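You operate a simulated robot arm through the tools that you are given. There is no shell and no other tool. Be economical: measure what you need, move in short steps, check, and stop when the job is done.

The job below is to be done with a simulated robot arm. You get a single attempt, and the scene is never put back.

## Task
Top the beaker up to 300 with soap base, add 3 pumps of pine scent and put the lid on.
Fine: tap shut, slide back in the middle, no dye.

It is judged by the outcome, as a careful person would: the job done as asked, and still so three seconds after it is handed in. It fails if anything else is knocked over, pushed out of place, dropped, spilled or broken. A push-on lid holds only when it is set on centred and level and pressed home; a screw cap is set on level and turned clockwise until tight.

## Robot
A 7-joint arm with a two-finger parallel gripper, fixed in place. Base frame: the origin is at the foot of the arm, x ahead of it, y to its left, z up; the work surface is at about z = 0. Lengths are in m, angles in degrees, forces in N, time in s.
With the tool pointing down near the work surface it reaches from about 0.22 to 0.58 m from the base axis. Its first joint turns from -66.0 to 66.0 degrees. Payload 2.5 kg.
The TCP is the grasp point between the finger pads, 0.023 m short of the fingertips. In the tool frame z runs along the fingers and y along their closing line. The gripper opens to 0.094 m. The fingers are 0.038 m wide and 0.01 m thick; the gripper's body (0.054 by 0.096 m) begins 0.039 m behind the TCP.
Orientation is told as [roll, pitch, yaw] about the base's x, y, z axes, in that order, counted from this pose: with the fingers straight down and closing along the base's y, the tool's x points along the base's -x, its y along +y and its z along -z.

## Interface
- The arm moves only by the tool play_rows. Its argument "targets" is a list of rows, each an object (a shift or turn left out is 0, a gripper value left out holds the last) with "dp": the shift along the tool's x, y, z in m, a list of three; "delta_rot": the turn, a rotation vector about the tool's x, y, z in degrees, a list of three; "grip": the gripper command, from -1 (fully open) to 1 (shut), values between in proportion. In form: [{"dp": [dx, dy, dz], "delta_rot": [wx, wy, wz], "grip": grip}, ...]. A call has 1 to 8 rows; each row is the pose to reach, as a shift and turn from the pose commanded when the call began, along the tool's axes at that moment. A row lasts 0.2 s, in which the tool goes at most 0.05 m and 8.6 degrees; a call with a longer step from one row to the next is refused whole, and so is a gripper value outside its range. A pose out of reach is approached as far as the arm can. The call stops where the force on the tool passes 70 N (or 10 N more than at its start, if that is more) or the arm is blocked; 0.2 s more then pass. Each finger travels about 0.108 m/s and halts on what it meets, pressing with about 32 N; the grip force reading is that of the motor and also rises with nothing between the fingers. The clock runs only during rows and for 0.2 s after the last one: add rows that repeat a pose to give the fingers time. The reply holds the time, the measured pose of the TCP, the force on the tool along the base axes, the opening and the grip force, in the units named above and with some noise, with the torque about the TCP (base axes, N m) and any sound that the robot's microphone picked up.
- Cameras (640 x 400 px; columns grow to the right, rows downward): "scene" is fixed at [0.1343, -0.4207, 0.5523]; the picture's right is [0.68, -0.74, 0.00], its down [-0.37, -0.34, -0.86] and it looks along [0.64, 0.58, -0.51] (base axes); focal length 214 px, centre (320, 200). "wrist" rides on the gripper at [0.086, 0.016, -0.075] in the tool frame; the picture's right is [-0.18, 0.98, 0.00], its down [-0.58, -0.11, -0.81] and it looks along [-0.79, -0.15, 0.59] (tool axes); focal length 243 px, centre (320, 200). There is no depth. A picture from a camera that has moved, and an enlarged one, comes with that camera's place and axes in the base frame and with its lens.
- capture(camera): a new picture of that camera. The clock stands still meanwhile.
- inspect(camera, box): a new picture of the part [left, top, right, bottom] of that camera's present view, enlarged. The clock stands still meanwhile.
- sign_off(): hands the job in; it is judged then, once.

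Go step by step. Nothing tells you positions but the pictures and the camera data: compare them with the known pose of the tool, close in by small moves and look again before you grip or let go. The budget is 120 turns and 64 pictures, counting those below and the enlarged ones. Unless the task says otherwise, let go and move clear before handing in, and close with one line.

The tools are called by a JSON object that holds its "method" and its "body". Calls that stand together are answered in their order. play_rows: Moves the arm, as the interface text tells. Its arguments: {"type":"object","properties":{"targets":{"type":"array"}},"required":["targets"]} The other tools are called the same way: capture (camera) takes a picture; inspect (camera, box) takes an enlarged picture of a part of a camera's view; sign_off () hands the job in.

At the start:

```text
clock: 0.0
ee_pos: [0.2458, -0.3105, 0.4557]
tcp_rot: [0.0, 0.1, -0.1]
contact_force: [-0.5, -0.5, 0.1]
torque: [-0.04, 0.02, 0.0]
width: 0.0944
grasp_force: 0.0
```

scene: 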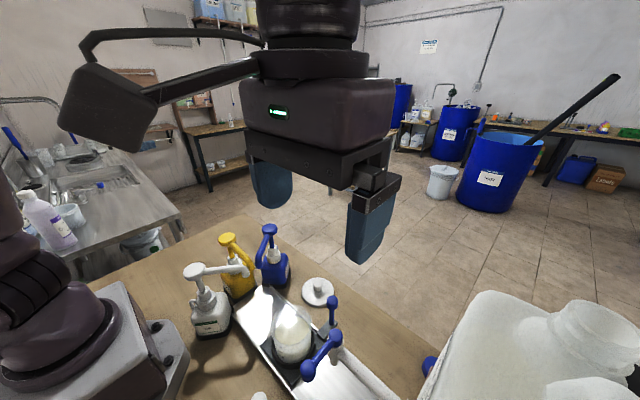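
wrist: 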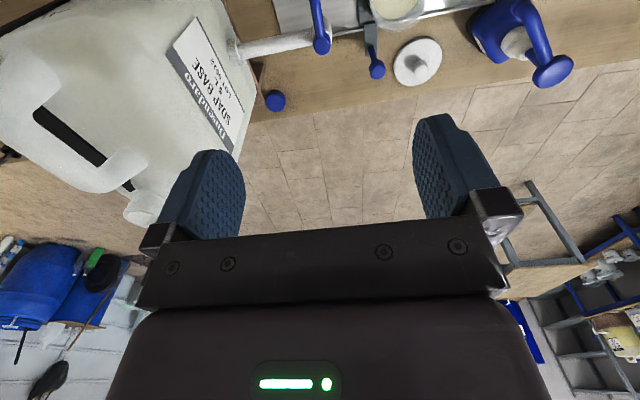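

I see three pump bottles (white, yellow, blue), a beaker on a slide tray, a lid, and a soap base canister with a tap. I'll take enlarged views to identify them.

{"method": "inspect", "body": {"camera": "scene", "box": [170, 210, 350, 322]}}

{"method": "inspect", "body": {"camera": "scene", "box": [240, 270, 448, 400]}}

{"method": "inspect", "body": {"camera": "wrist", "box": [160, 0, 600, 130]}}

```text
3.56 times, centred on (260, 266) of scene
camera zoom: at [0.1343, -0.4207, 0.5523], right [0.68, -0.74, 0.0], down [-0.37, -0.34, -0.86], along [0.64, 0.58, -0.51], focal length 763 px, centre (533, -35)
```

zoom: 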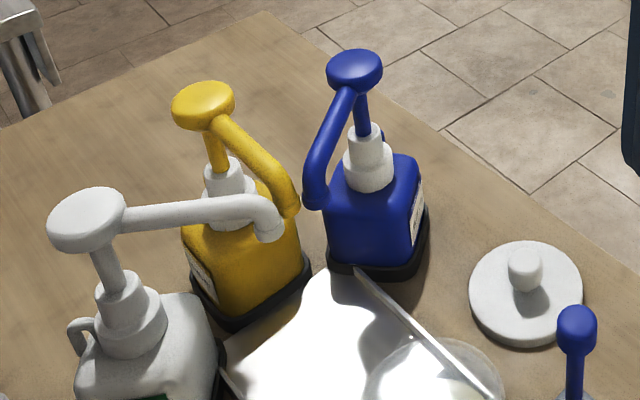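

```text
3.08 times, centred on (344, 335) of scene
camera zoom: at [0.1343, -0.4207, 0.5523], right [0.68, -0.74, 0.0], down [-0.37, -0.34, -0.86], along [0.64, 0.58, -0.51], focal length 660 px, centre (246, -215)
```

zoom: 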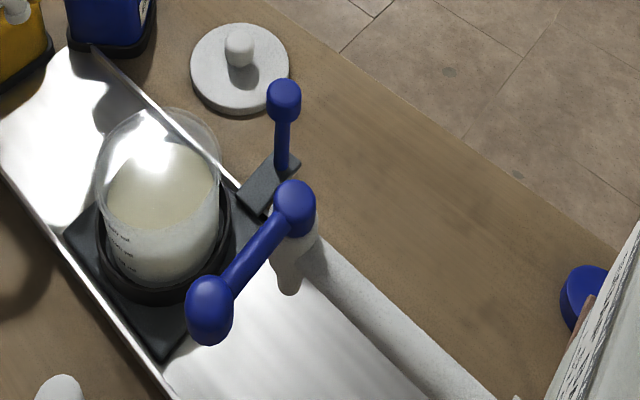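

```text
1.45 times, centred on (380, 65) of wrist
camera zoom: at [0.1595, -0.2951, 0.5315], right [0.18, 0.98, 0.0], down [0.58, -0.11, 0.81], along [0.79, -0.15, -0.59], focal length 353 px, centre (233, 396)
```

zoom: 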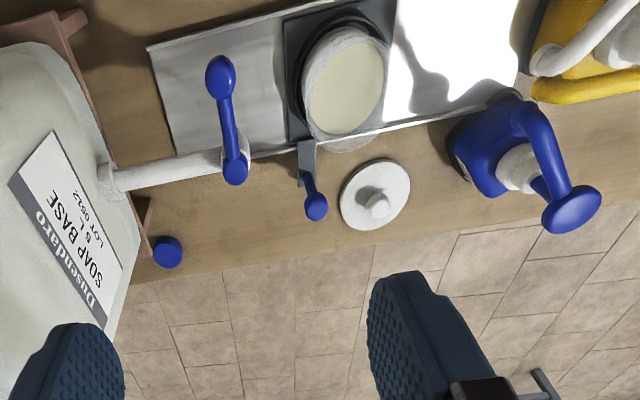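

The beaker sits on a slide that runs along y. The soap tap is on the -y side, the pumps are at +y and the lid is at about (0.425, -0.145). I'll tilt the wrist camera down for a better survey.

{"method": "play_rows", "body": {"targets": [{"dp": [0, 0.04, 0], "delta_rot": [0, 8, 0]}, {"dp": [0, 0.08, 0], "delta_rot": [0, 16, 0]}, {"dp": [0, 0.11, 0], "delta_rot": [0, 24, 0]}, {"dp": [0, 0.11, 0], "delta_rot": [0, 32, 0]}, {"dp": [0, 0.11, 0], "delta_rot": [0, 32, 0]}]}}

{"method": "capture", "body": {"camera": "wrist"}}

{"method": "capture", "body": {"camera": "scene"}}

```text
clock: 1.2
ee_pos: [0.2445, -0.2009, 0.4559]
tcp_rot: [0.1, 32.1, -0.1]
contact_force: [0.2, 0.0, 0.2]
torque: [0.0, 0.0, -0.01]
width: 0.0941
grasp_force: 0.1
```

```text
58 pictures are left
camera wrist: at [0.2123, -0.1854, 0.566], right [0.16, 0.98, -0.1], down [0.92, -0.11, 0.37], along [0.36, -0.15, -0.92], focal length 243 px, centre (320, 200)
```

wrist: 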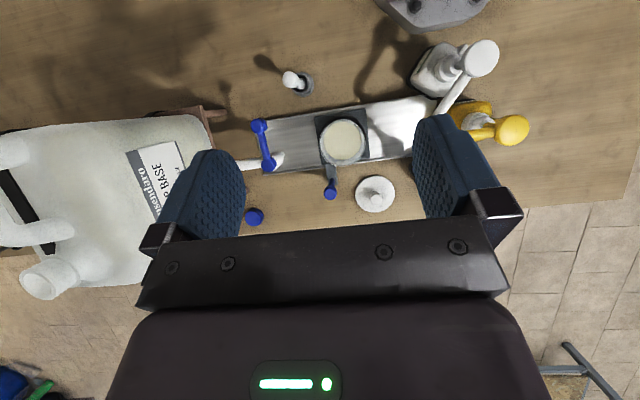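

```text
57 pictures are left
```

scene: 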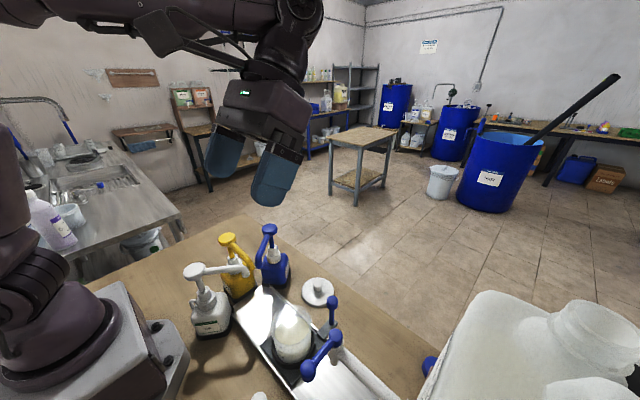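

This overhead view is good, so I'll enlarge it for detail.

{"method": "inspect", "body": {"camera": "wrist", "box": [220, 60, 440, 230]}}

{"method": "inspect", "body": {"camera": "scene", "box": [180, 230, 260, 345]}}

{"method": "inspect", "body": {"camera": "scene", "box": [260, 290, 360, 400]}}

```text
2.35 times, centred on (330, 145) of wrist
camera zoom: at [0.2123, -0.1854, 0.566], right [0.16, 0.98, -0.1], down [0.92, -0.11, 0.37], along [0.36, -0.15, -0.92], focal length 571 px, centre (296, 329)
```

zoom: 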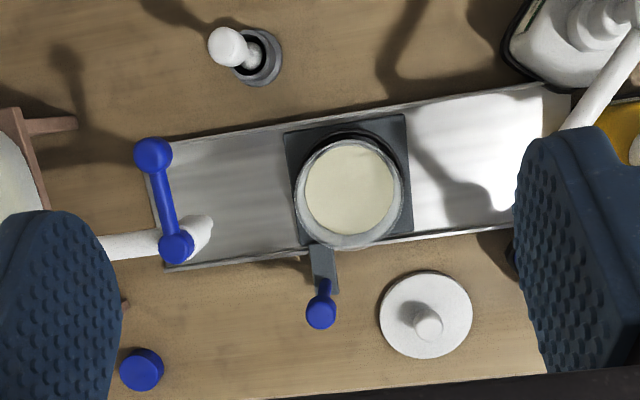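

```text
3.48 times, centred on (220, 288) of scene
camera zoom: at [0.1343, -0.4207, 0.5523], right [0.68, -0.74, 0.0], down [-0.37, -0.34, -0.86], along [0.64, 0.58, -0.51], focal length 746 px, centre (668, -104)
```

zoom: 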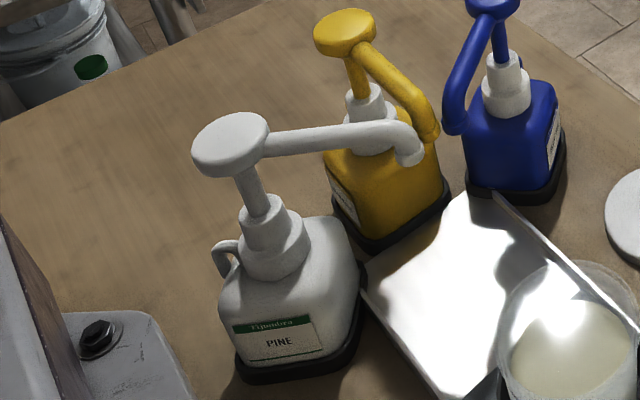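

```text
3.64 times, centred on (310, 345) of scene
camera zoom: at [0.1343, -0.4207, 0.5523], right [0.68, -0.74, 0.0], down [-0.37, -0.34, -0.86], along [0.64, 0.58, -0.51], focal length 780 px, centre (356, -327)
```

zoom: 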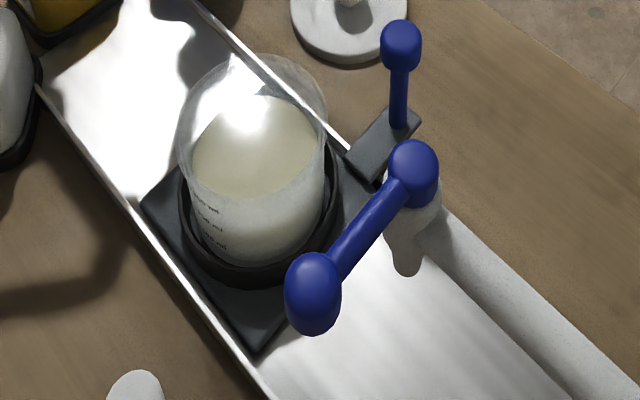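

Pine is the white bottle. The tap lever runs horizontally from its stem at (0.287, -0.317, 0.20) to a knob at (0.227, -0.316). The slide handle is at about (0.38, -0.237, 0.10). Next I'll read the beaker marks and the tap detail.

{"method": "inspect", "body": {"camera": "scene", "box": [275, 312, 315, 367]}}

{"method": "inspect", "body": {"camera": "scene", "box": [180, 230, 300, 300]}}

{"method": "inspect", "body": {"camera": "wrist", "box": [200, 60, 330, 180]}}

```text
7.27 times, centred on (295, 340) of scene
camera zoom: at [0.1343, -0.4207, 0.5523], right [0.68, -0.74, 0.0], down [-0.37, -0.34, -0.86], along [0.64, 0.58, -0.51], focal length 1560 px, centre (502, -814)
```

zoom: 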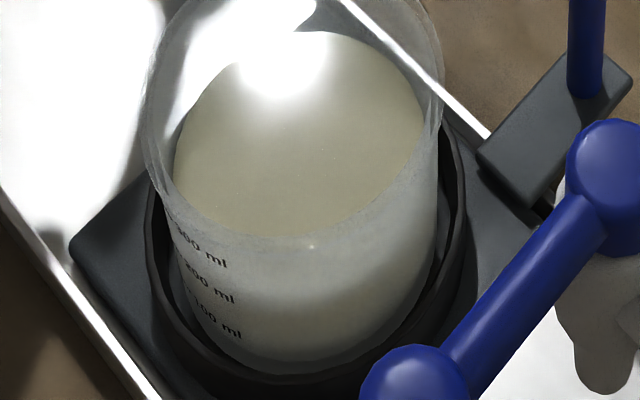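

```text
5.33 times, centred on (240, 265) of scene
camera zoom: at [0.1343, -0.4207, 0.5523], right [0.68, -0.74, 0.0], down [-0.37, -0.34, -0.86], along [0.64, 0.58, -0.51], focal length 1144 px, centre (747, -147)
```

zoom: 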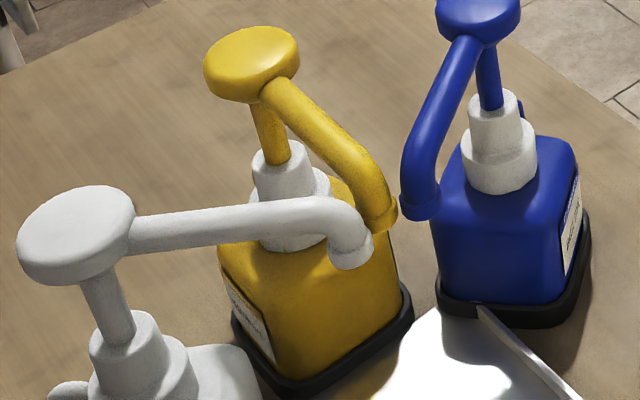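

```text
3.33 times, centred on (265, 120) of wrist
camera zoom: at [0.2123, -0.1854, 0.566], right [0.16, 0.98, -0.1], down [0.92, -0.11, 0.37], along [0.36, -0.15, -0.92], focal length 809 px, centre (503, 467)
```

zoom: 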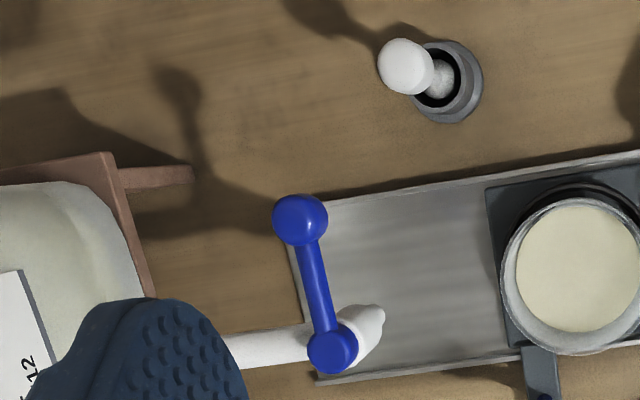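

{"method": "inspect", "body": {"camera": "scene", "box": [280, 332, 300, 362]}}

```text
13.33 times, centred on (290, 347) of scene
camera zoom: at [0.1343, -0.4207, 0.5523], right [0.68, -0.74, 0.0], down [-0.37, -0.34, -0.86], along [0.64, 0.58, -0.51], focal length 2860 px, centre (720, -1760)
```

zoom: 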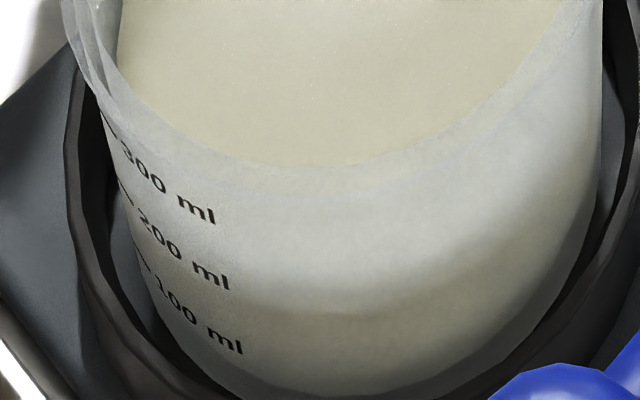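

The level sits close to the 300 mark and this angle is too steep to read it. I'll bring the wrist camera low on the robot side, since the marks face that way.

{"method": "play_rows", "body": {"targets": [{"dp": [-0.0088, -0.002, 0.038], "delta_rot": [0, -7.4, 0]}, {"dp": [-0.0176, -0.004, 0.076], "delta_rot": [0, -14.8, 0]}, {"dp": [-0.0264, -0.006, 0.115], "delta_rot": [0, -22.2, 0]}, {"dp": [-0.0352, -0.008, 0.153], "delta_rot": [0, -29.6, 0]}, {"dp": [-0.044, -0.01, 0.191], "delta_rot": [0, -37, 0]}, {"dp": [-0.0527, -0.012, 0.23], "delta_rot": [0, -44.5, 0]}, {"dp": [-0.0615, -0.015, 0.268], "delta_rot": [0, -52, 0]}, {"dp": [-0.0615, -0.015, 0.268], "delta_rot": [0, -52, 0]}]}}

{"method": "capture", "body": {"camera": "wrist"}}

```text
clock: 3.0
ee_pos: [0.155, -0.2156, 0.1953]
tcp_rot: [0.0, -20.0, -0.1]
contact_force: [0.3, 1.3, 0.0]
torque: [0.01, -0.01, 0.01]
width: 0.0942
grasp_force: 0.0
```

```text
49 pictures are left
camera wrist: at [0.0484, -0.1999, 0.2366], right [0.18, 0.98, 0.06], down [0.27, -0.11, 0.96], along [0.95, -0.15, -0.29], focal length 243 px, centre (320, 200)
```

wrist: 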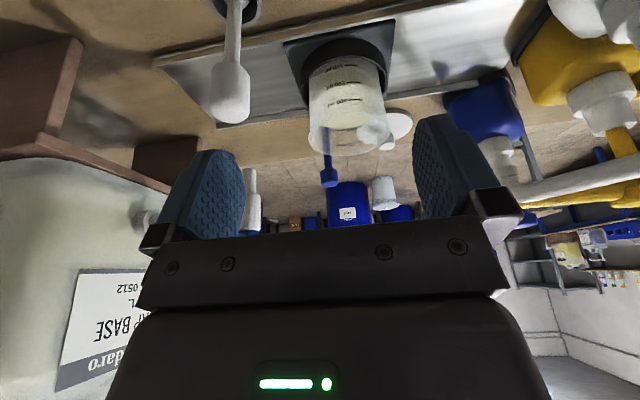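

{"method": "inspect", "body": {"camera": "wrist", "box": [290, 40, 410, 165]}}

```text
3.20 times, centred on (350, 102) of wrist
camera zoom: at [0.0484, -0.1999, 0.2366], right [0.18, 0.98, 0.06], down [0.27, -0.11, 0.96], along [0.95, -0.15, -0.29], focal length 776 px, centre (224, 512)
```

zoom: 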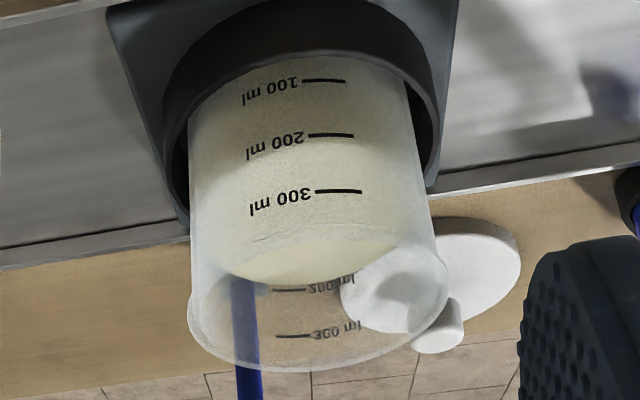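

The surface lines up just under the rear 200 tick, so the beaker holds about 195 ml and needs about 105 ml more. First I'll slide it to the tap by gripping the handle. I rise and level the tool now.

{"method": "play_rows", "body": {"targets": [{"dp": [-0.027, 0, -0.03], "delta_rot": [0, 6.7, 0]}, {"dp": [-0.054, 0, -0.06], "delta_rot": [0, 13.4, 0]}, {"dp": [-0.08, 0, -0.088], "delta_rot": [0, 20, 0], "grip": -0.06}, {"dp": [-0.08, 0, -0.088], "delta_rot": [0, 20, 0]}]}}

{"method": "play_rows", "body": {"targets": [{"dp": [-0.03, 0, 0], "delta_rot": [0, 0, 8.5]}, {"dp": [-0.06, 0, 0], "delta_rot": [0, 0, 17]}, {"dp": [-0.09, 0, 0], "delta_rot": [0, 0, 25.5]}, {"dp": [-0.12, 0, 0], "delta_rot": [0, 0, 34]}, {"dp": [-0.15, 0, 0], "delta_rot": [0, 0, 42.5]}, {"dp": [-0.18, -0.02, 0], "delta_rot": [0, 0, 51]}, {"dp": [-0.18, -0.02, 0], "delta_rot": [0, 0, 59]}, {"dp": [-0.18, -0.02, 0], "delta_rot": [0, 0, 66]}]}}

{"method": "play_rows", "body": {"targets": [{"dp": [0, 0, 0], "delta_rot": [0, 0, 8]}, {"dp": [0, 0, 0], "delta_rot": [0, 0, 16]}, {"dp": [0, 0, 0], "delta_rot": [0, 0, 24]}, {"dp": [0, 0, 0], "delta_rot": [0, 0, 24]}]}}

{"method": "capture", "body": {"camera": "scene"}}

{"method": "capture", "body": {"camera": "wrist"}}

```text
clock: 4.0
ee_pos: [0.2001, -0.2142, 0.3056]
tcp_rot: [-0.1, 0.1, 0.1]
contact_force: [-0.5, 0.4, -0.2]
torque: [0.0, 0.04, -0.02]
width: 0.0498
grasp_force: 0.2
```

```text
clock: 5.8
ee_pos: [0.3824, -0.2351, 0.3068]
tcp_rot: [-0.1, 0.0, -66.2]
contact_force: [-0.4, -0.5, 0.3]
torque: [-0.03, 0.02, -0.03]
width: 0.0498
grasp_force: 0.1
```

```text
clock: 6.8
ee_pos: [0.3812, -0.2356, 0.3059]
tcp_rot: [-0.1, 0.0, -90.2]
contact_force: [-0.3, 0.5, -0.1]
torque: [-0.01, 0.0, -0.04]
width: 0.0494
grasp_force: 0.0
```

```text
47 pictures are left
```

scene: 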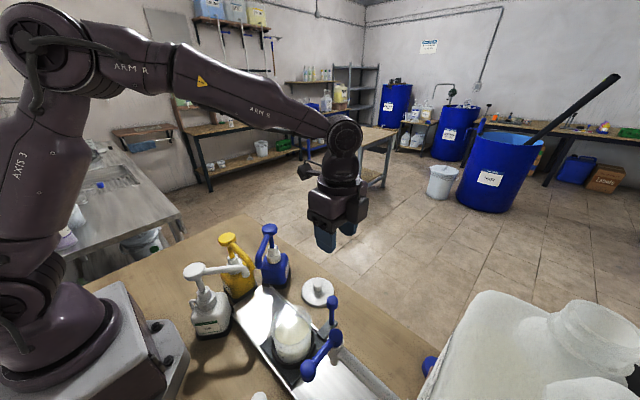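

```text
46 pictures are left
camera wrist: at [0.3975, -0.15, 0.3819], right [0.98, -0.19, 0.0], down [-0.11, -0.58, 0.81], along [-0.15, -0.79, -0.59], focal length 243 px, centre (320, 200)
```

wrist: 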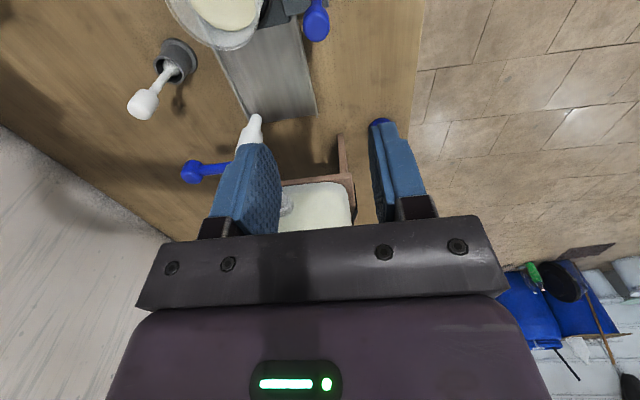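

The handle ball is at about (0.379, -0.234), directly under the open fingers. I'll descend and grip it.

{"method": "play_rows", "body": {"targets": [{"dp": [0, 0, 0.045]}, {"dp": [0, 0, 0.09]}, {"dp": [0, 0, 0.135]}, {"dp": [0, 0, 0.17]}, {"dp": [0, 0, 0.198]}, {"dp": [0, 0, 0.198]}, {"dp": [0, 0, 0.198]}]}}

{"method": "inspect", "body": {"camera": "scene", "box": [260, 250, 420, 350]}}

```text
clock: 8.4
ee_pos: [0.3815, -0.2373, 0.1094]
tcp_rot: [0.0, 0.0, -89.9]
contact_force: [-0.1, -0.4, 0.4]
torque: [0.04, 0.0, 0.01]
width: 0.0493
grasp_force: 0.1
```

```text
4.00 times, centred on (340, 300) of scene
camera zoom: at [0.1343, -0.4207, 0.5523], right [0.68, -0.74, 0.0], down [-0.37, -0.34, -0.86], along [0.64, 0.58, -0.51], focal length 858 px, centre (240, -200)
```

zoom: 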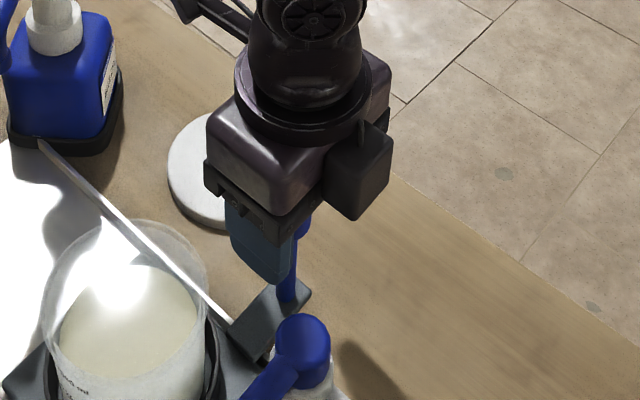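

The ball sits between the fingers, so I'll close the gripper.

{"method": "play_rows", "body": {"targets": [{"grip": 1}, {"grip": 1}, {"grip": 1}, {"grip": 1}]}}

{"method": "play_rows", "body": {"targets": [{"dp": [0.01, 0, 0]}, {"dp": [0.02, 0, 0]}, {"dp": [0.02, 0, 0]}]}}

{"method": "inspect", "body": {"camera": "scene", "box": [260, 270, 400, 360]}}

```text
clock: 9.4
ee_pos: [0.3771, -0.2375, 0.1081]
tcp_rot: [-0.5, 0.1, -90.3]
contact_force: [-44.6, 0.3, 16.6]
torque: [-0.41, -0.39, 0.07]
width: 0.0257
grasp_force: 45.3
```

```text
clock: 10.2
ee_pos: [0.3778, -0.2168, 0.1086]
tcp_rot: [-0.7, 0.1, -90.4]
contact_force: [-44.6, -0.5, 19.1]
torque: [-0.39, -0.23, 0.01]
width: 0.026
grasp_force: 44.7
```

```text
4.44 times, centred on (330, 315) of scene
camera zoom: at [0.1342, -0.4206, 0.5524], right [0.68, -0.74, 0.0], down [-0.37, -0.34, -0.86], along [0.64, 0.58, -0.51], focal length 953 px, centre (276, -311)
```

zoom: 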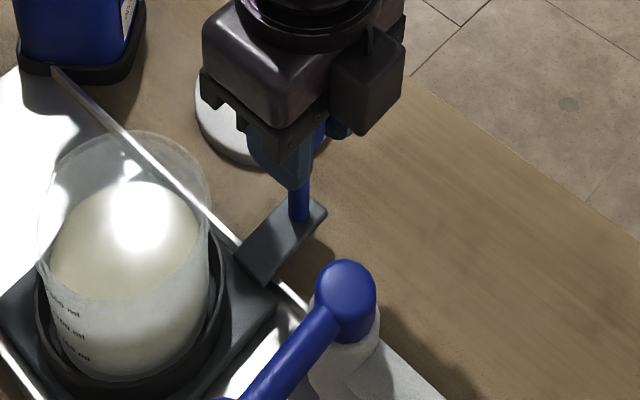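

The slide moves freely. I'll relieve the side load and take it towards the tap (-y).

{"method": "play_rows", "body": {"targets": [{"dp": [0, -0.005, -0.001]}, {"dp": [-0.02, -0.005, -0.001]}, {"dp": [-0.04, -0.005, -0.001]}, {"dp": [-0.06, -0.005, -0.001]}, {"dp": [-0.08, -0.005, -0.001]}, {"dp": [-0.1, -0.005, -0.001]}, {"dp": [-0.115, -0.005, -0.001]}, {"dp": [-0.115, -0.005, -0.001]}]}}

{"method": "capture", "body": {"camera": "scene"}}

{"method": "inspect", "body": {"camera": "scene", "box": [260, 300, 420, 400]}}

```text
clock: 12.0
ee_pos: [0.3768, -0.3286, 0.1083]
tcp_rot: [0.0, 0.1, -89.9]
contact_force: [15.7, 0.7, -32.9]
torque: [0.28, 0.32, -0.22]
width: 0.0257
grasp_force: 45.2
```

```text
43 pictures are left
```

scene: 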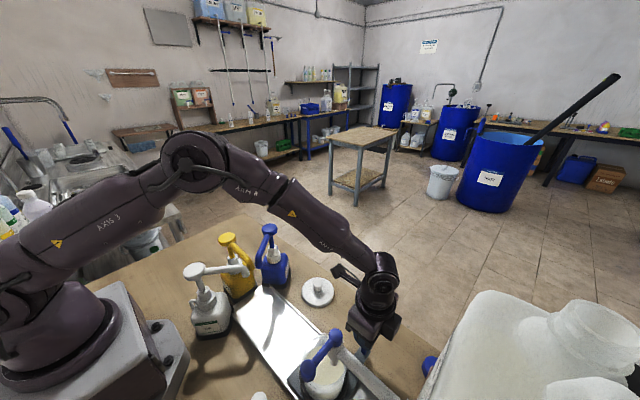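

```text
4.00 times, centred on (340, 350) of scene
camera zoom: at [0.1344, -0.4208, 0.5521], right [0.68, -0.74, 0.0], down [-0.37, -0.34, -0.86], along [0.63, 0.58, -0.51], focal length 858 px, centre (240, -400)
```

zoom: 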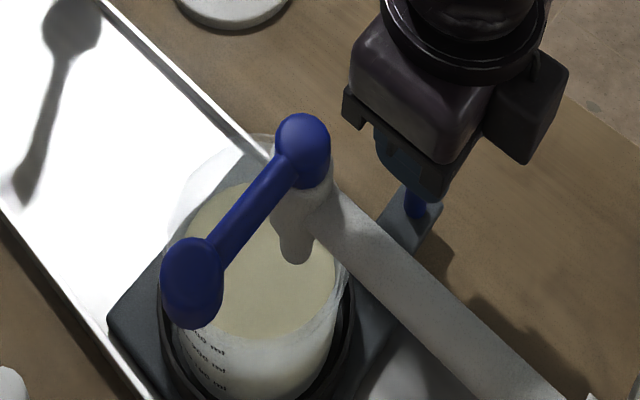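

The spout is already over the beaker. I'll move about 2 cm further to centre it.

{"method": "play_rows", "body": {"targets": [{"dp": [-0.01, 0.001, 0.001]}, {"dp": [-0.02, 0.001, 0.001]}, {"dp": [-0.02, 0.001, 0.001]}]}}

{"method": "inspect", "body": {"camera": "scene", "box": [260, 300, 420, 400]}}

{"method": "inspect", "body": {"camera": "wrist", "box": [100, 0, 500, 250]}}

```text
clock: 12.8
ee_pos: [0.377, -0.3515, 0.108]
tcp_rot: [0.1, -0.1, -90.0]
contact_force: [9.7, -2.1, -24.7]
torque: [0.44, -0.4, -0.01]
width: 0.0261
grasp_force: 45.4
```

```text
4.00 times, centred on (340, 350) of scene
camera zoom: at [0.1344, -0.4208, 0.5522], right [0.68, -0.74, 0.0], down [-0.37, -0.34, -0.86], along [0.64, 0.58, -0.51], focal length 858 px, centre (240, -400)
```

zoom: 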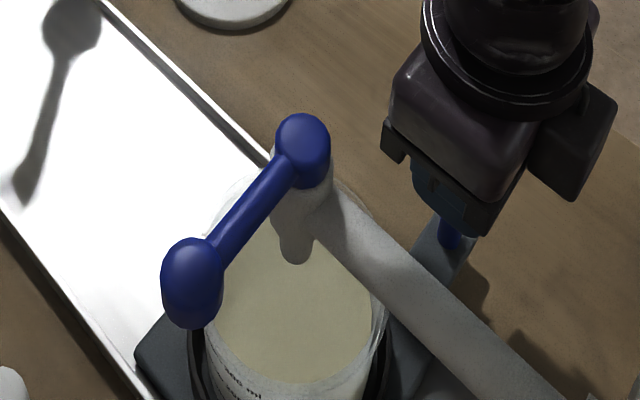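

```text
1.60 times, centred on (300, 125) of wrist
camera zoom: at [0.3934, -0.2656, 0.1835], right [0.98, -0.18, 0.0], down [-0.11, -0.58, 0.81], along [-0.15, -0.79, -0.59], focal length 388 px, centre (352, 320)
```

zoom: 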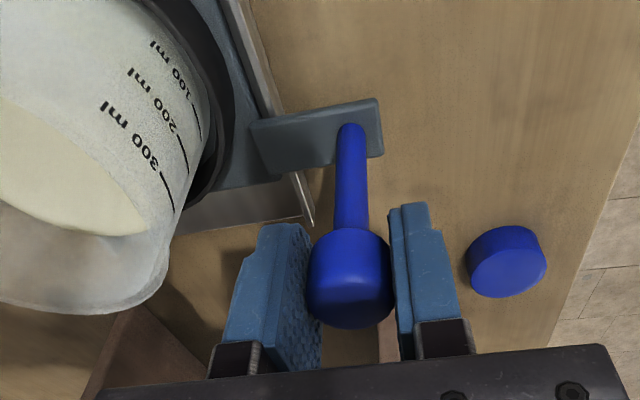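

The spout is now centred over the beaker. I'll release the handle, rise, and go above the tap lever knob with yaw 0.

{"method": "play_rows", "body": {"targets": [{"grip": -0.06}, {"grip": -0.06}, {"grip": -0.06}, {"dp": [0, 0, -0.04]}, {"dp": [0, 0, -0.09]}, {"dp": [0, 0, -0.14]}, {"dp": [0, 0, -0.19]}, {"dp": [0, 0, -0.22]}]}}

{"method": "play_rows", "body": {"targets": [{"dp": [0, -0.02, 0], "delta_rot": [0, 0, -8.5]}, {"dp": [0, -0.04, 0], "delta_rot": [0, 0, -17]}, {"dp": [0.01, -0.06, 0], "delta_rot": [0, 0, -25.5]}, {"dp": [0.01, -0.08, 0], "delta_rot": [0, 0, -34]}, {"dp": [0.02, -0.1, 0], "delta_rot": [0, 0, -42.5]}, {"dp": [0.02, -0.12, 0], "delta_rot": [0, 0, -51]}, {"dp": [0.03, -0.14, 0], "delta_rot": [0, 0, -59]}, {"dp": [0.0355, -0.15, 0], "delta_rot": [0, 0, -67]}]}}

{"method": "play_rows", "body": {"targets": [{"delta_rot": [0, 0, -8], "grip": 0.2}, {"delta_rot": [0, 0, -16]}, {"delta_rot": [0, 0, -23]}, {"delta_rot": [0, 0, -23]}]}}

{"method": "capture", "body": {"camera": "wrist"}}

```text
clock: 14.6
ee_pos: [0.3746, -0.3488, 0.3297]
tcp_rot: [0.0, 0.0, -90.0]
contact_force: [0.3, 1.7, -0.5]
torque: [-0.03, 0.0, -0.04]
width: 0.0499
grasp_force: 0.1
```

```text
clock: 16.4
ee_pos: [0.2257, -0.3151, 0.3288]
tcp_rot: [0.0, 0.0, -22.8]
contact_force: [-0.4, -0.8, 0.3]
torque: [0.0, -0.01, -0.01]
width: 0.0498
grasp_force: 0.1
```

```text
clock: 17.4
ee_pos: [0.2272, -0.3155, 0.3279]
tcp_rot: [0.0, 0.0, 0.1]
contact_force: [-0.6, 0.0, 0.5]
torque: [-0.01, 0.0, 0.0]
width: 0.0377
grasp_force: 0.2
```

```text
39 pictures are left
camera wrist: at [0.1407, -0.2996, 0.4034], right [0.18, 0.98, 0.0], down [0.58, -0.11, 0.81], along [0.79, -0.15, -0.59], focal length 243 px, centre (320, 200)
```

wrist: 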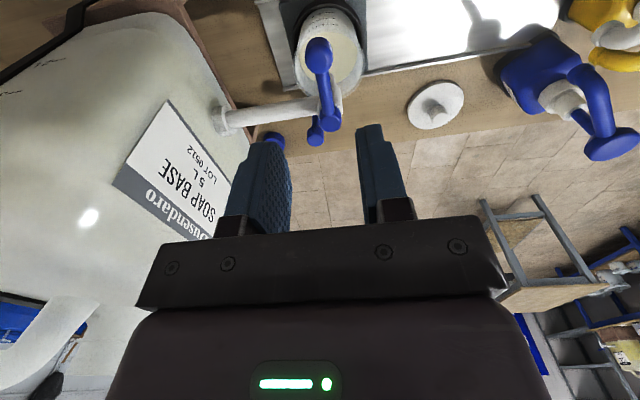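

The knob is right under the gripper at about (0.223, -0.316). I'll lower the half-open fingers around it as a fork.

{"method": "play_rows", "body": {"targets": [{"dp": [0.003, 0, 0.04]}, {"dp": [0.003, 0, 0.08]}, {"dp": [0.003, 0, 0.1]}, {"dp": [0.003, 0, 0.118]}, {"dp": [0.003, 0, 0.118]}]}}

{"method": "inspect", "body": {"camera": "scene", "box": [240, 290, 400, 400]}}

{"method": "capture", "body": {"camera": "wrist"}}

```text
clock: 18.6
ee_pos: [0.2238, -0.3148, 0.2104]
tcp_rot: [0.0, 0.0, 0.0]
contact_force: [0.2, 1.0, -0.9]
torque: [-0.02, 0.01, 0.0]
width: 0.0377
grasp_force: 0.0
```

```text
3.64 times, centred on (320, 345) of scene
camera zoom: at [0.1343, -0.4207, 0.5523], right [0.68, -0.74, 0.0], down [-0.37, -0.34, -0.86], along [0.64, 0.58, -0.51], focal length 780 px, centre (320, -327)
```

zoom: 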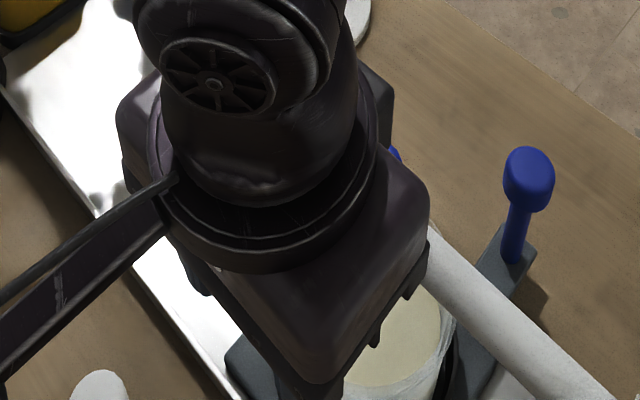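

```text
37 pictures are left
camera wrist: at [0.1378, -0.2999, 0.2852], right [0.18, 0.98, 0.0], down [0.58, -0.11, 0.81], along [0.79, -0.15, -0.59], focal length 243 px, centre (320, 200)
```

wrist: 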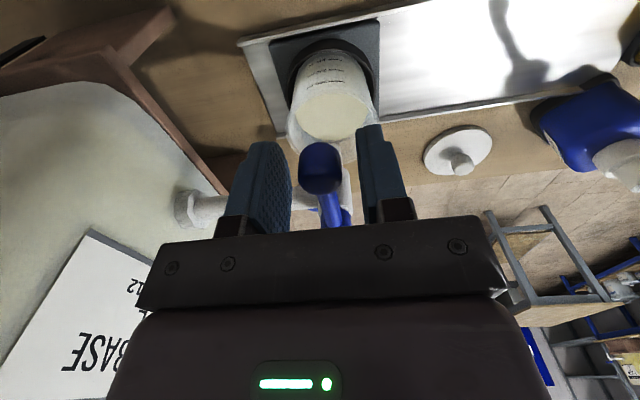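

From here I can see both the beaker marks and the knob. I'll nudge the lever gently towards +y and check.

{"method": "play_rows", "body": {"targets": [{"dp": [0, 0.008, 0]}, {"dp": [0, 0.014, 0]}]}}

{"method": "inspect", "body": {"camera": "wrist", "box": [220, 20, 440, 240]}}

```text
clock: 19.2
ee_pos: [0.2244, -0.3003, 0.2116]
tcp_rot: [0.0, 0.1, -0.1]
contact_force: [-1.7, -0.2, 0.7]
torque: [-0.02, 0.0, 0.0]
width: 0.038
grasp_force: 0.9
```

```text
1.82 times, centred on (330, 130) of wrist
camera zoom: at [0.138, -0.2854, 0.2858], right [0.18, 0.98, 0.0], down [0.58, -0.11, 0.81], along [0.79, -0.15, -0.59], focal length 441 px, centre (302, 327)
```

zoom: 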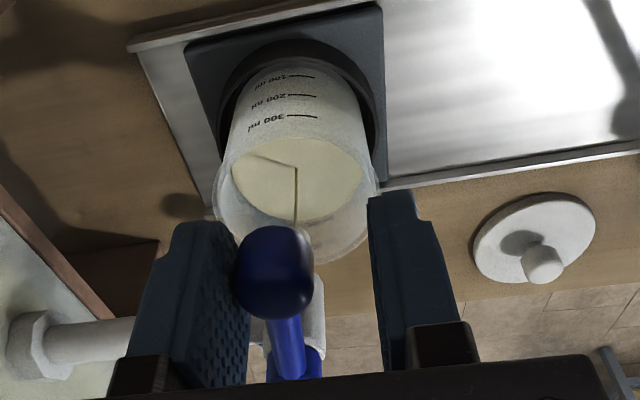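

It's flowing: +y opens the tap, and a thin stream falls into the beaker. I'll hold here for a measured time and look again.

{"method": "play_rows", "body": {"targets": [{}, {}, {}, {}]}}

{"method": "inspect", "body": {"camera": "wrist", "box": [270, 20, 390, 170]}}

```text
clock: 20.2
ee_pos: [0.2241, -0.2997, 0.2122]
tcp_rot: [0.0, 0.0, 0.1]
contact_force: [0.1, -0.8, 0.0]
torque: [0.0, -0.01, -0.02]
width: 0.0377
grasp_force: 0.1
```

```text
2.67 times, centred on (330, 95) of wrist
camera zoom: at [0.1379, -0.2854, 0.2857], right [0.18, 0.98, 0.0], down [0.58, -0.11, 0.81], along [0.79, -0.15, -0.59], focal length 647 px, centre (293, 480)
```

zoom: 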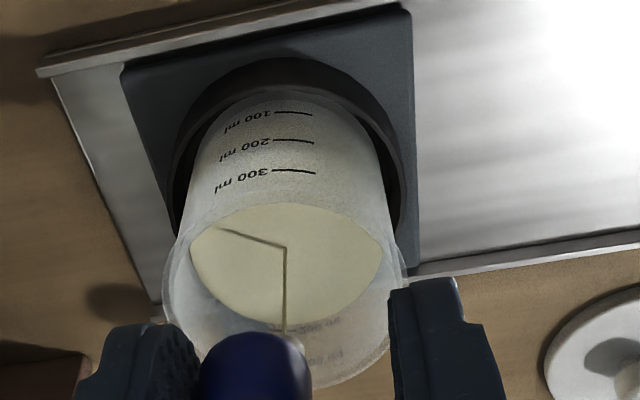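

The view shows the stream and the rear labels, with the surface just below the rear 200. The flow is slow, so I'll open slightly more and time it.

{"method": "play_rows", "body": {"targets": [{"dp": [0, 0.005, 0]}, {"dp": [-0.001, 0.01, 0]}, {"dp": [-0.001, 0.01, 0]}, {"dp": [-0.001, 0.01, 0]}, {"dp": [-0.001, 0.01, 0]}]}}

{"method": "inspect", "body": {"camera": "wrist", "box": [270, 20, 390, 170]}}

```text
clock: 21.4
ee_pos: [0.2255, -0.2903, 0.2111]
tcp_rot: [0.0, 0.0, -0.1]
contact_force: [-0.2, 0.4, 0.6]
torque: [-0.01, 0.02, 0.02]
width: 0.0376
grasp_force: 0.0
```

```text
2.67 times, centred on (330, 95) of wrist
camera zoom: at [0.1389, -0.2756, 0.2857], right [0.18, 0.98, 0.0], down [0.58, -0.11, 0.81], along [0.79, -0.15, -0.59], focal length 647 px, centre (293, 480)
```

zoom: 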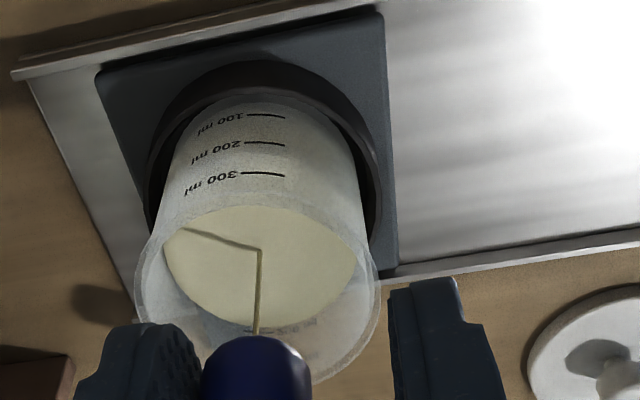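

{"method": "play_rows", "body": {"targets": [{}, {}, {}, {}, {}, {}, {}, {}]}}

{"method": "inspect", "body": {"camera": "wrist", "box": [270, 20, 390, 170]}}

```text
clock: 23.2
ee_pos: [0.2248, -0.2899, 0.2108]
tcp_rot: [0.0, 0.0, 0.0]
contact_force: [-0.1, -0.4, 0.2]
torque: [0.0, 0.01, 0.01]
width: 0.0374
grasp_force: 0.1
```

```text
2.67 times, centred on (330, 95) of wrist
camera zoom: at [0.1389, -0.2756, 0.2857], right [0.18, 0.98, 0.0], down [0.58, -0.11, 0.81], along [0.79, -0.15, -0.59], focal length 647 px, centre (293, 480)
```

zoom: 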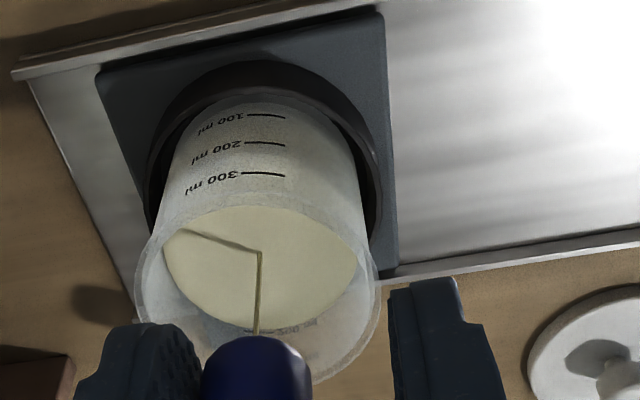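

The level is rising at a few ml/s. I'll hold for about 5.4 s and look again.

{"method": "play_rows", "body": {"targets": [{}, {}, {}, {}, {}, {}, {}, {}]}}

{"method": "play_rows", "body": {"targets": [{}, {}, {}, {}, {}, {}, {}, {}]}}

{"method": "play_rows", "body": {"targets": [{}, {}, {}, {}, {}, {}, {}, {}]}}

{"method": "inspect", "body": {"camera": "wrist", "box": [290, 50, 390, 170]}}

```text
clock: 25.0
ee_pos: [0.2244, -0.2904, 0.2116]
tcp_rot: [0.1, 0.0, -0.1]
contact_force: [0.4, 0.1, -0.2]
torque: [-0.01, 0.0, 0.0]
width: 0.0376
grasp_force: 0.0
```

```text
clock: 26.8
ee_pos: [0.2249, -0.291, 0.2108]
tcp_rot: [0.1, 0.0, -0.2]
contact_force: [-0.1, 0.6, 0.3]
torque: [0.01, 0.03, 0.02]
width: 0.0377
grasp_force: 0.1
```

```text
clock: 28.6
ee_pos: [0.2257, -0.2902, 0.2117]
tcp_rot: [0.0, 0.1, 0.0]
contact_force: [-0.6, -0.5, 0.0]
torque: [-0.01, 0.01, -0.03]
width: 0.0376
grasp_force: 0.1
```

```text
3.33 times, centred on (340, 110) of wrist
camera zoom: at [0.1389, -0.2756, 0.2857], right [0.18, 0.98, 0.0], down [0.58, -0.11, 0.81], along [0.79, -0.15, -0.59], focal length 809 px, centre (253, 500)
```

zoom: 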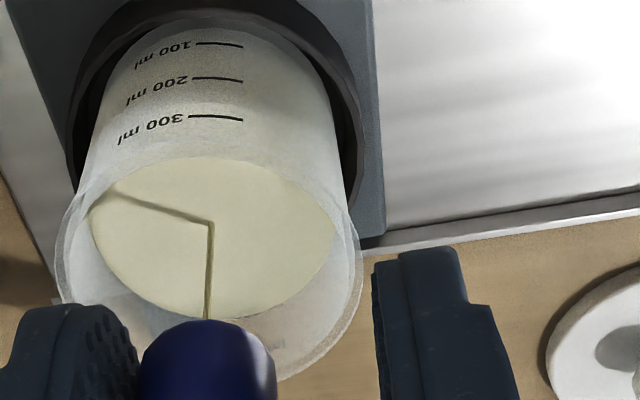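

I estimate about 240 ml now. I'll hold for 1.8 s more, then close the tap and check from a good angle to calibrate the flow.

{"method": "play_rows", "body": {"targets": [{}, {}, {}, {}, {}, {}, {}, {}]}}

{"method": "play_rows", "body": {"targets": [{"dp": [0.001, -0.01, 0]}, {"dp": [0.001, -0.024, 0]}, {"dp": [0.001, -0.03, 0]}, {"dp": [0.001, -0.033, 0]}, {"dp": [0.001, -0.033, 0]}]}}

{"method": "capture", "body": {"camera": "wrist"}}

```text
clock: 30.4
ee_pos: [0.2246, -0.2913, 0.2114]
tcp_rot: [0.0, -0.1, 0.0]
contact_force: [0.4, -0.2, -0.1]
torque: [0.0, -0.01, -0.02]
width: 0.0377
grasp_force: 0.0
```

```text
clock: 31.6
ee_pos: [0.2238, -0.3241, 0.2111]
tcp_rot: [0.2, 0.1, -0.1]
contact_force: [-0.5, 2.3, -0.8]
torque: [0.04, -0.01, 0.01]
width: 0.0385
grasp_force: 1.3
```

```text
31 pictures are left
camera wrist: at [0.1377, -0.3085, 0.2859], right [0.18, 0.98, 0.0], down [0.58, -0.11, 0.81], along [0.79, -0.15, -0.59], focal length 243 px, centre (320, 200)
```

wrist: 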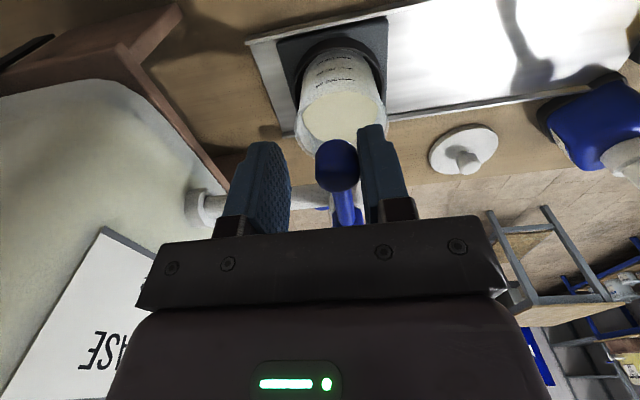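

The stream has stopped and the lever is back at its stop. I'll lift off and view from the low robot-side pose.

{"method": "play_rows", "body": {"targets": [{"dp": [0, 0.007, -0.0]}, {"dp": [0, 0.007, -0.045]}, {"dp": [0.02, 0.007, -0.06], "delta_rot": [0, -5, 0]}, {"dp": [0.05, 0.0, -0.06], "delta_rot": [0, -10, 0]}, {"dp": [0.075, -0.006, -0.04], "delta_rot": [0, -15, 0]}, {"dp": [0.085, -0.006, -0.01], "delta_rot": [0, -20, 0]}, {"dp": [0.085, -0.006, -0.01], "delta_rot": [0, -20, 0]}]}}

{"method": "inspect", "body": {"camera": "wrist", "box": [260, 20, 400, 170]}}

```text
clock: 33.2
ee_pos: [0.1378, -0.3288, 0.221]
tcp_rot: [0.0, -20.0, -0.1]
contact_force: [-0.9, -1.2, -0.7]
torque: [0.01, -0.01, -0.02]
width: 0.0377
grasp_force: 0.0
```

```text
2.67 times, centred on (330, 95) of wrist
camera zoom: at [0.0321, -0.3136, 0.2616], right [0.17, 0.98, 0.06], down [0.27, -0.11, 0.96], along [0.95, -0.15, -0.28], focal length 647 px, centre (293, 480)
```

zoom: 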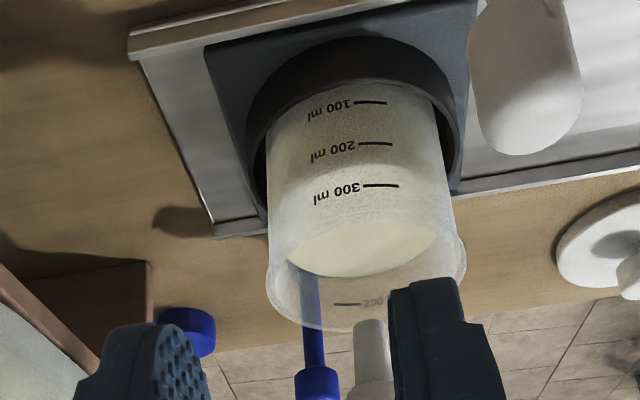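

The rear 300 tick is still clearly above the surface. I read about 222 ml, so the rate was only about 2.7 ml/s. I'll go back to the knob and open further.

{"method": "play_rows", "body": {"targets": [{"dp": [-0.02, 0.006, -0.025], "delta_rot": [0, 4, 0]}, {"dp": [-0.0393, 0.0128, -0.0496], "delta_rot": [0, 8, 0]}, {"dp": [-0.0675, 0.0128, -0.0393], "delta_rot": [0, 14, 0]}, {"dp": [-0.1014, 0.0128, -0.027], "delta_rot": [0, 20, 0]}, {"dp": [-0.1014, 0.0128, -0.027], "delta_rot": [0, 20, 0]}, {"dp": [-0.0911, 0.0128, 0.0012], "delta_rot": [0, 20, 0]}, {"dp": [-0.0774, 0.0128, 0.0388], "delta_rot": [0, 20, 0]}, {"dp": [-0.0774, 0.0128, 0.0388], "delta_rot": [0, 20, 0]}]}}

{"method": "capture", "body": {"camera": "wrist"}}

```text
clock: 35.0
ee_pos: [0.2252, -0.3166, 0.2104]
tcp_rot: [0.0, 0.0, -0.2]
contact_force: [-0.2, 0.4, -0.3]
torque: [-0.01, -0.02, -0.05]
width: 0.0379
grasp_force: 0.1
```

```text
29 pictures are left
camera wrist: at [0.1384, -0.3006, 0.2851], right [0.18, 0.98, 0.0], down [0.58, -0.11, 0.81], along [0.79, -0.15, -0.59], focal length 243 px, centre (320, 200)
```

wrist: 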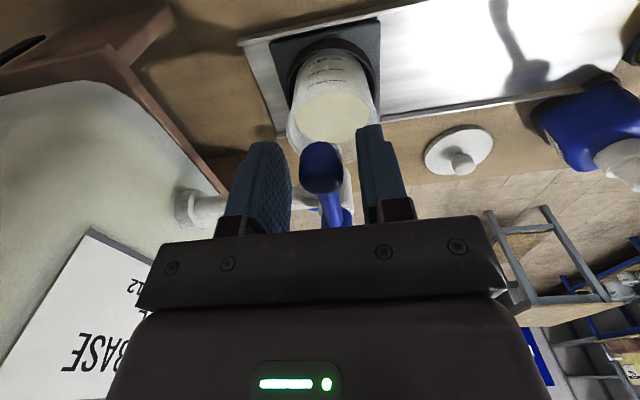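

{"method": "play_rows", "body": {"targets": [{"dp": [0, 0.015, 0]}, {"dp": [-0.004, 0.03, 0]}, {"dp": [-0.008, 0.04, 0]}, {"dp": [-0.008, 0.04, 0]}, {"dp": [-0.008, 0.04, 0]}, {"dp": [-0.008, 0.04, 0]}]}}

{"method": "inspect", "body": {"camera": "wrist", "box": [220, 30, 380, 170]}}

```text
clock: 36.4
ee_pos: [0.2323, -0.2757, 0.2097]
tcp_rot: [-0.1, 0.0, 0.0]
contact_force: [-0.7, 0.2, -0.7]
torque: [0.0, -0.03, -0.01]
width: 0.0375
grasp_force: 0.2
```

```text
2.86 times, centred on (300, 100) of wrist
camera zoom: at [0.147, -0.2615, 0.2854], right [0.18, 0.98, 0.0], down [0.58, -0.11, 0.81], along [0.79, -0.15, -0.59], focal length 693 px, centre (377, 486)
```

zoom: 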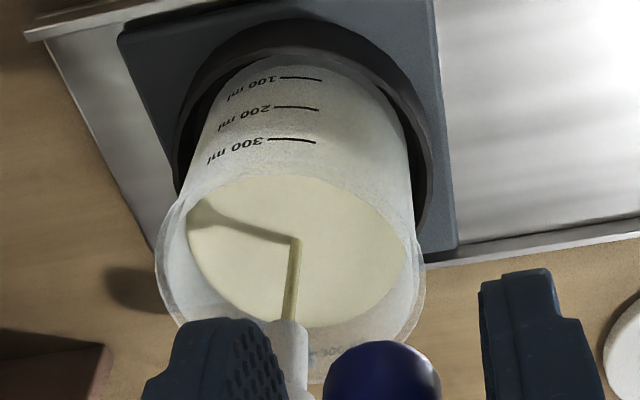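

{"method": "play_rows", "body": {"targets": [{}, {}, {}, {}, {}, {}, {}, {}]}}

{"method": "play_rows", "body": {"targets": [{}, {}, {}, {}]}}

{"method": "inspect", "body": {"camera": "wrist", "box": [220, 30, 380, 170]}}

```text
clock: 38.2
ee_pos: [0.2333, -0.2764, 0.2112]
tcp_rot: [0.1, -0.1, -0.1]
contact_force: [0.8, 0.4, 1.0]
torque: [0.03, -0.01, -0.01]
width: 0.0376
grasp_force: 0.1
```

```text
clock: 39.2
ee_pos: [0.2328, -0.2766, 0.2094]
tcp_rot: [0.0, 0.0, 0.0]
contact_force: [0.4, -0.9, -0.2]
torque: [-0.02, -0.05, 0.03]
width: 0.0378
grasp_force: 0.2
```

```text
2.86 times, centred on (300, 100) of wrist
camera zoom: at [0.1469, -0.2616, 0.2854], right [0.18, 0.98, 0.0], down [0.58, -0.11, 0.81], along [0.79, -0.15, -0.59], focal length 693 px, centre (377, 486)
```

zoom: 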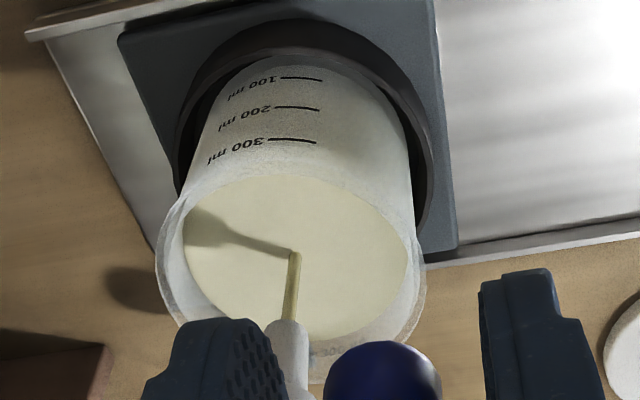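

It's flowing faster now, about 13 ml/s. The surface is close below the rear 300 label, so I'll close now and read it.

{"method": "play_rows", "body": {"targets": [{"dp": [0.002, -0.02, 0]}, {"dp": [0.008, -0.04, 0]}, {"dp": [0.008, -0.047, 0]}, {"dp": [0.008, -0.047, 0]}]}}

{"method": "play_rows", "body": {"targets": [{"dp": [0, 0.007, 0]}, {"dp": [0, 0.007, -0.045]}, {"dp": [0.02, 0.007, -0.06], "delta_rot": [0, -5, 0]}, {"dp": [0.05, 0.0, -0.06], "delta_rot": [0, -10, 0]}, {"dp": [0.075, -0.006, -0.04], "delta_rot": [0, -15, 0]}, {"dp": [0.085, -0.006, -0.01], "delta_rot": [0, -20, 0]}, {"dp": [0.085, -0.006, -0.01], "delta_rot": [0, -20, 0]}]}}

{"method": "inspect", "body": {"camera": "wrist", "box": [280, 50, 380, 160]}}

```text
clock: 40.2
ee_pos: [0.2257, -0.3238, 0.2101]
tcp_rot: [-0.1, -0.1, 0.0]
contact_force: [-0.6, 1.7, -0.1]
torque: [0.04, -0.03, 0.03]
width: 0.0385
grasp_force: 1.2
```

```text
clock: 41.8
ee_pos: [0.1395, -0.3292, 0.2204]
tcp_rot: [0.0, -20.0, 0.0]
contact_force: [-0.2, 1.4, 0.2]
torque: [0.04, 0.02, -0.02]
width: 0.0375
grasp_force: 0.0
```

```text
3.64 times, centred on (330, 105) of wrist
camera zoom: at [0.0334, -0.3146, 0.2617], right [0.17, 0.98, 0.06], down [0.27, -0.11, 0.96], along [0.95, -0.15, -0.28], focal length 882 px, centre (284, 546)
```

zoom: 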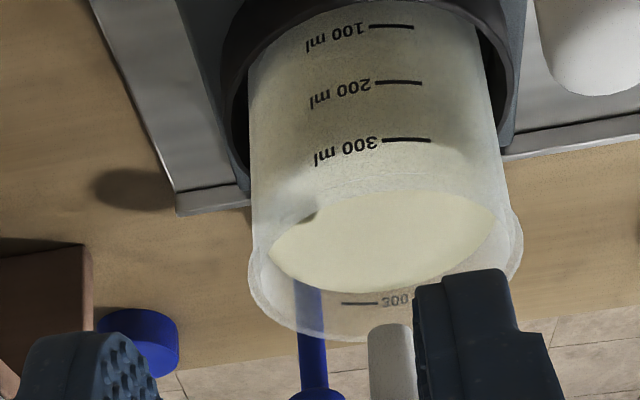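

About 285–290 ml now. I'll go back and use the slow opening for about 3.5 s, which should add roughly 9 ml.

{"method": "play_rows", "body": {"targets": [{"dp": [-0.02, 0.006, -0.025], "delta_rot": [0, 4, 0]}, {"dp": [-0.0393, 0.0128, -0.0496], "delta_rot": [0, 8, 0]}, {"dp": [-0.0675, 0.0128, -0.0393], "delta_rot": [0, 14, 0]}, {"dp": [-0.1014, 0.0128, -0.027], "delta_rot": [0, 20, 0]}, {"dp": [-0.1014, 0.0128, -0.027], "delta_rot": [0, 20, 0]}, {"dp": [-0.0911, 0.0128, 0.0012], "delta_rot": [0, 20, 0]}, {"dp": [-0.0774, 0.0128, 0.0388], "delta_rot": [0, 20, 0]}, {"dp": [-0.0774, 0.0128, 0.0388], "delta_rot": [0, 20, 0]}]}}

{"method": "play_rows", "body": {"targets": [{"dp": [0, 0.013, 0]}, {"dp": [-0.001, 0.026, 0]}, {"dp": [-0.001, 0.026, 0]}, {"dp": [-0.001, 0.026, 0]}, {"dp": [-0.001, 0.026, 0]}, {"dp": [-0.001, 0.026, 0]}, {"dp": [-0.001, 0.026, 0]}, {"dp": [-0.001, 0.026, 0]}]}}

{"method": "play_rows", "body": {"targets": [{}, {}, {}, {}, {}, {}, {}]}}

{"method": "play_rows", "body": {"targets": [{"dp": [0.001, -0.015, 0]}, {"dp": [0.001, -0.028, 0]}, {"dp": [0.001, -0.033, 0]}, {"dp": [0.001, -0.033, 0]}]}}

{"method": "play_rows", "body": {"targets": [{"dp": [0, 0.007, 0]}, {"dp": [0, 0.007, -0.045]}, {"dp": [0.02, 0.007, -0.06], "delta_rot": [0, -5, 0]}, {"dp": [0.05, 0.0, -0.06], "delta_rot": [0, -10, 0]}, {"dp": [0.075, -0.006, -0.04], "delta_rot": [0, -15, 0]}, {"dp": [0.085, -0.006, -0.01], "delta_rot": [0, -20, 0]}, {"dp": [0.085, -0.006, -0.01], "delta_rot": [0, -20, 0]}]}}

{"method": "inspect", "body": {"camera": "wrist", "box": [300, 90, 380, 145]}}

```text
clock: 43.6
ee_pos: [0.2264, -0.3168, 0.2087]
tcp_rot: [0.2, 0.0, -0.1]
contact_force: [0.8, 0.1, 0.1]
torque: [0.01, 0.01, -0.01]
width: 0.0376
grasp_force: 0.0
```

```text
clock: 45.4
ee_pos: [0.2264, -0.2908, 0.2102]
tcp_rot: [0.0, 0.1, 0.1]
contact_force: [-0.2, -0.6, 0.3]
torque: [0.02, -0.03, 0.0]
width: 0.0374
grasp_force: 0.1
```

```text
clock: 47.0
ee_pos: [0.2258, -0.2907, 0.2099]
tcp_rot: [0.0, 0.0, 0.0]
contact_force: [-0.3, 0.1, -0.1]
torque: [0.0, -0.03, -0.01]
width: 0.0377
grasp_force: 0.0
```

```text
clock: 48.0
ee_pos: [0.2257, -0.3238, 0.2111]
tcp_rot: [0.1, 0.0, -0.1]
contact_force: [-2.6, 2.9, -0.7]
torque: [0.04, -0.03, 0.02]
width: 0.0386
grasp_force: 1.8
```

```text
clock: 49.6
ee_pos: [0.1404, -0.3304, 0.2202]
tcp_rot: [0.0, -20.1, -0.2]
contact_force: [-0.3, -0.4, 0.0]
torque: [0.0, 0.03, 0.03]
width: 0.0373
grasp_force: 0.2
```

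```text
7.27 times, centred on (340, 118) of wrist
camera zoom: at [0.0339, -0.3153, 0.2608], right [0.17, 0.98, 0.06], down [0.27, -0.11, 0.96], along [0.95, -0.15, -0.28], focal length 1764 px, centre (174, 800)
```

zoom: 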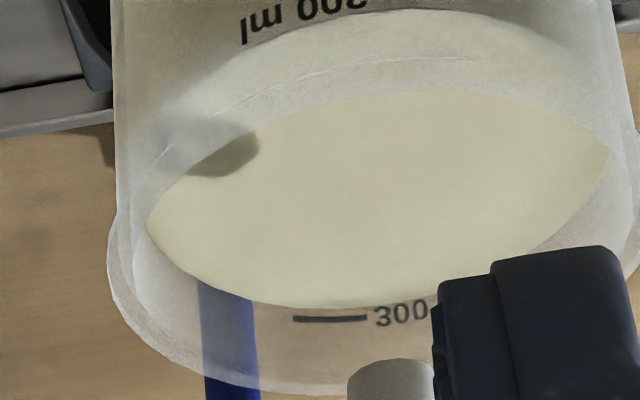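

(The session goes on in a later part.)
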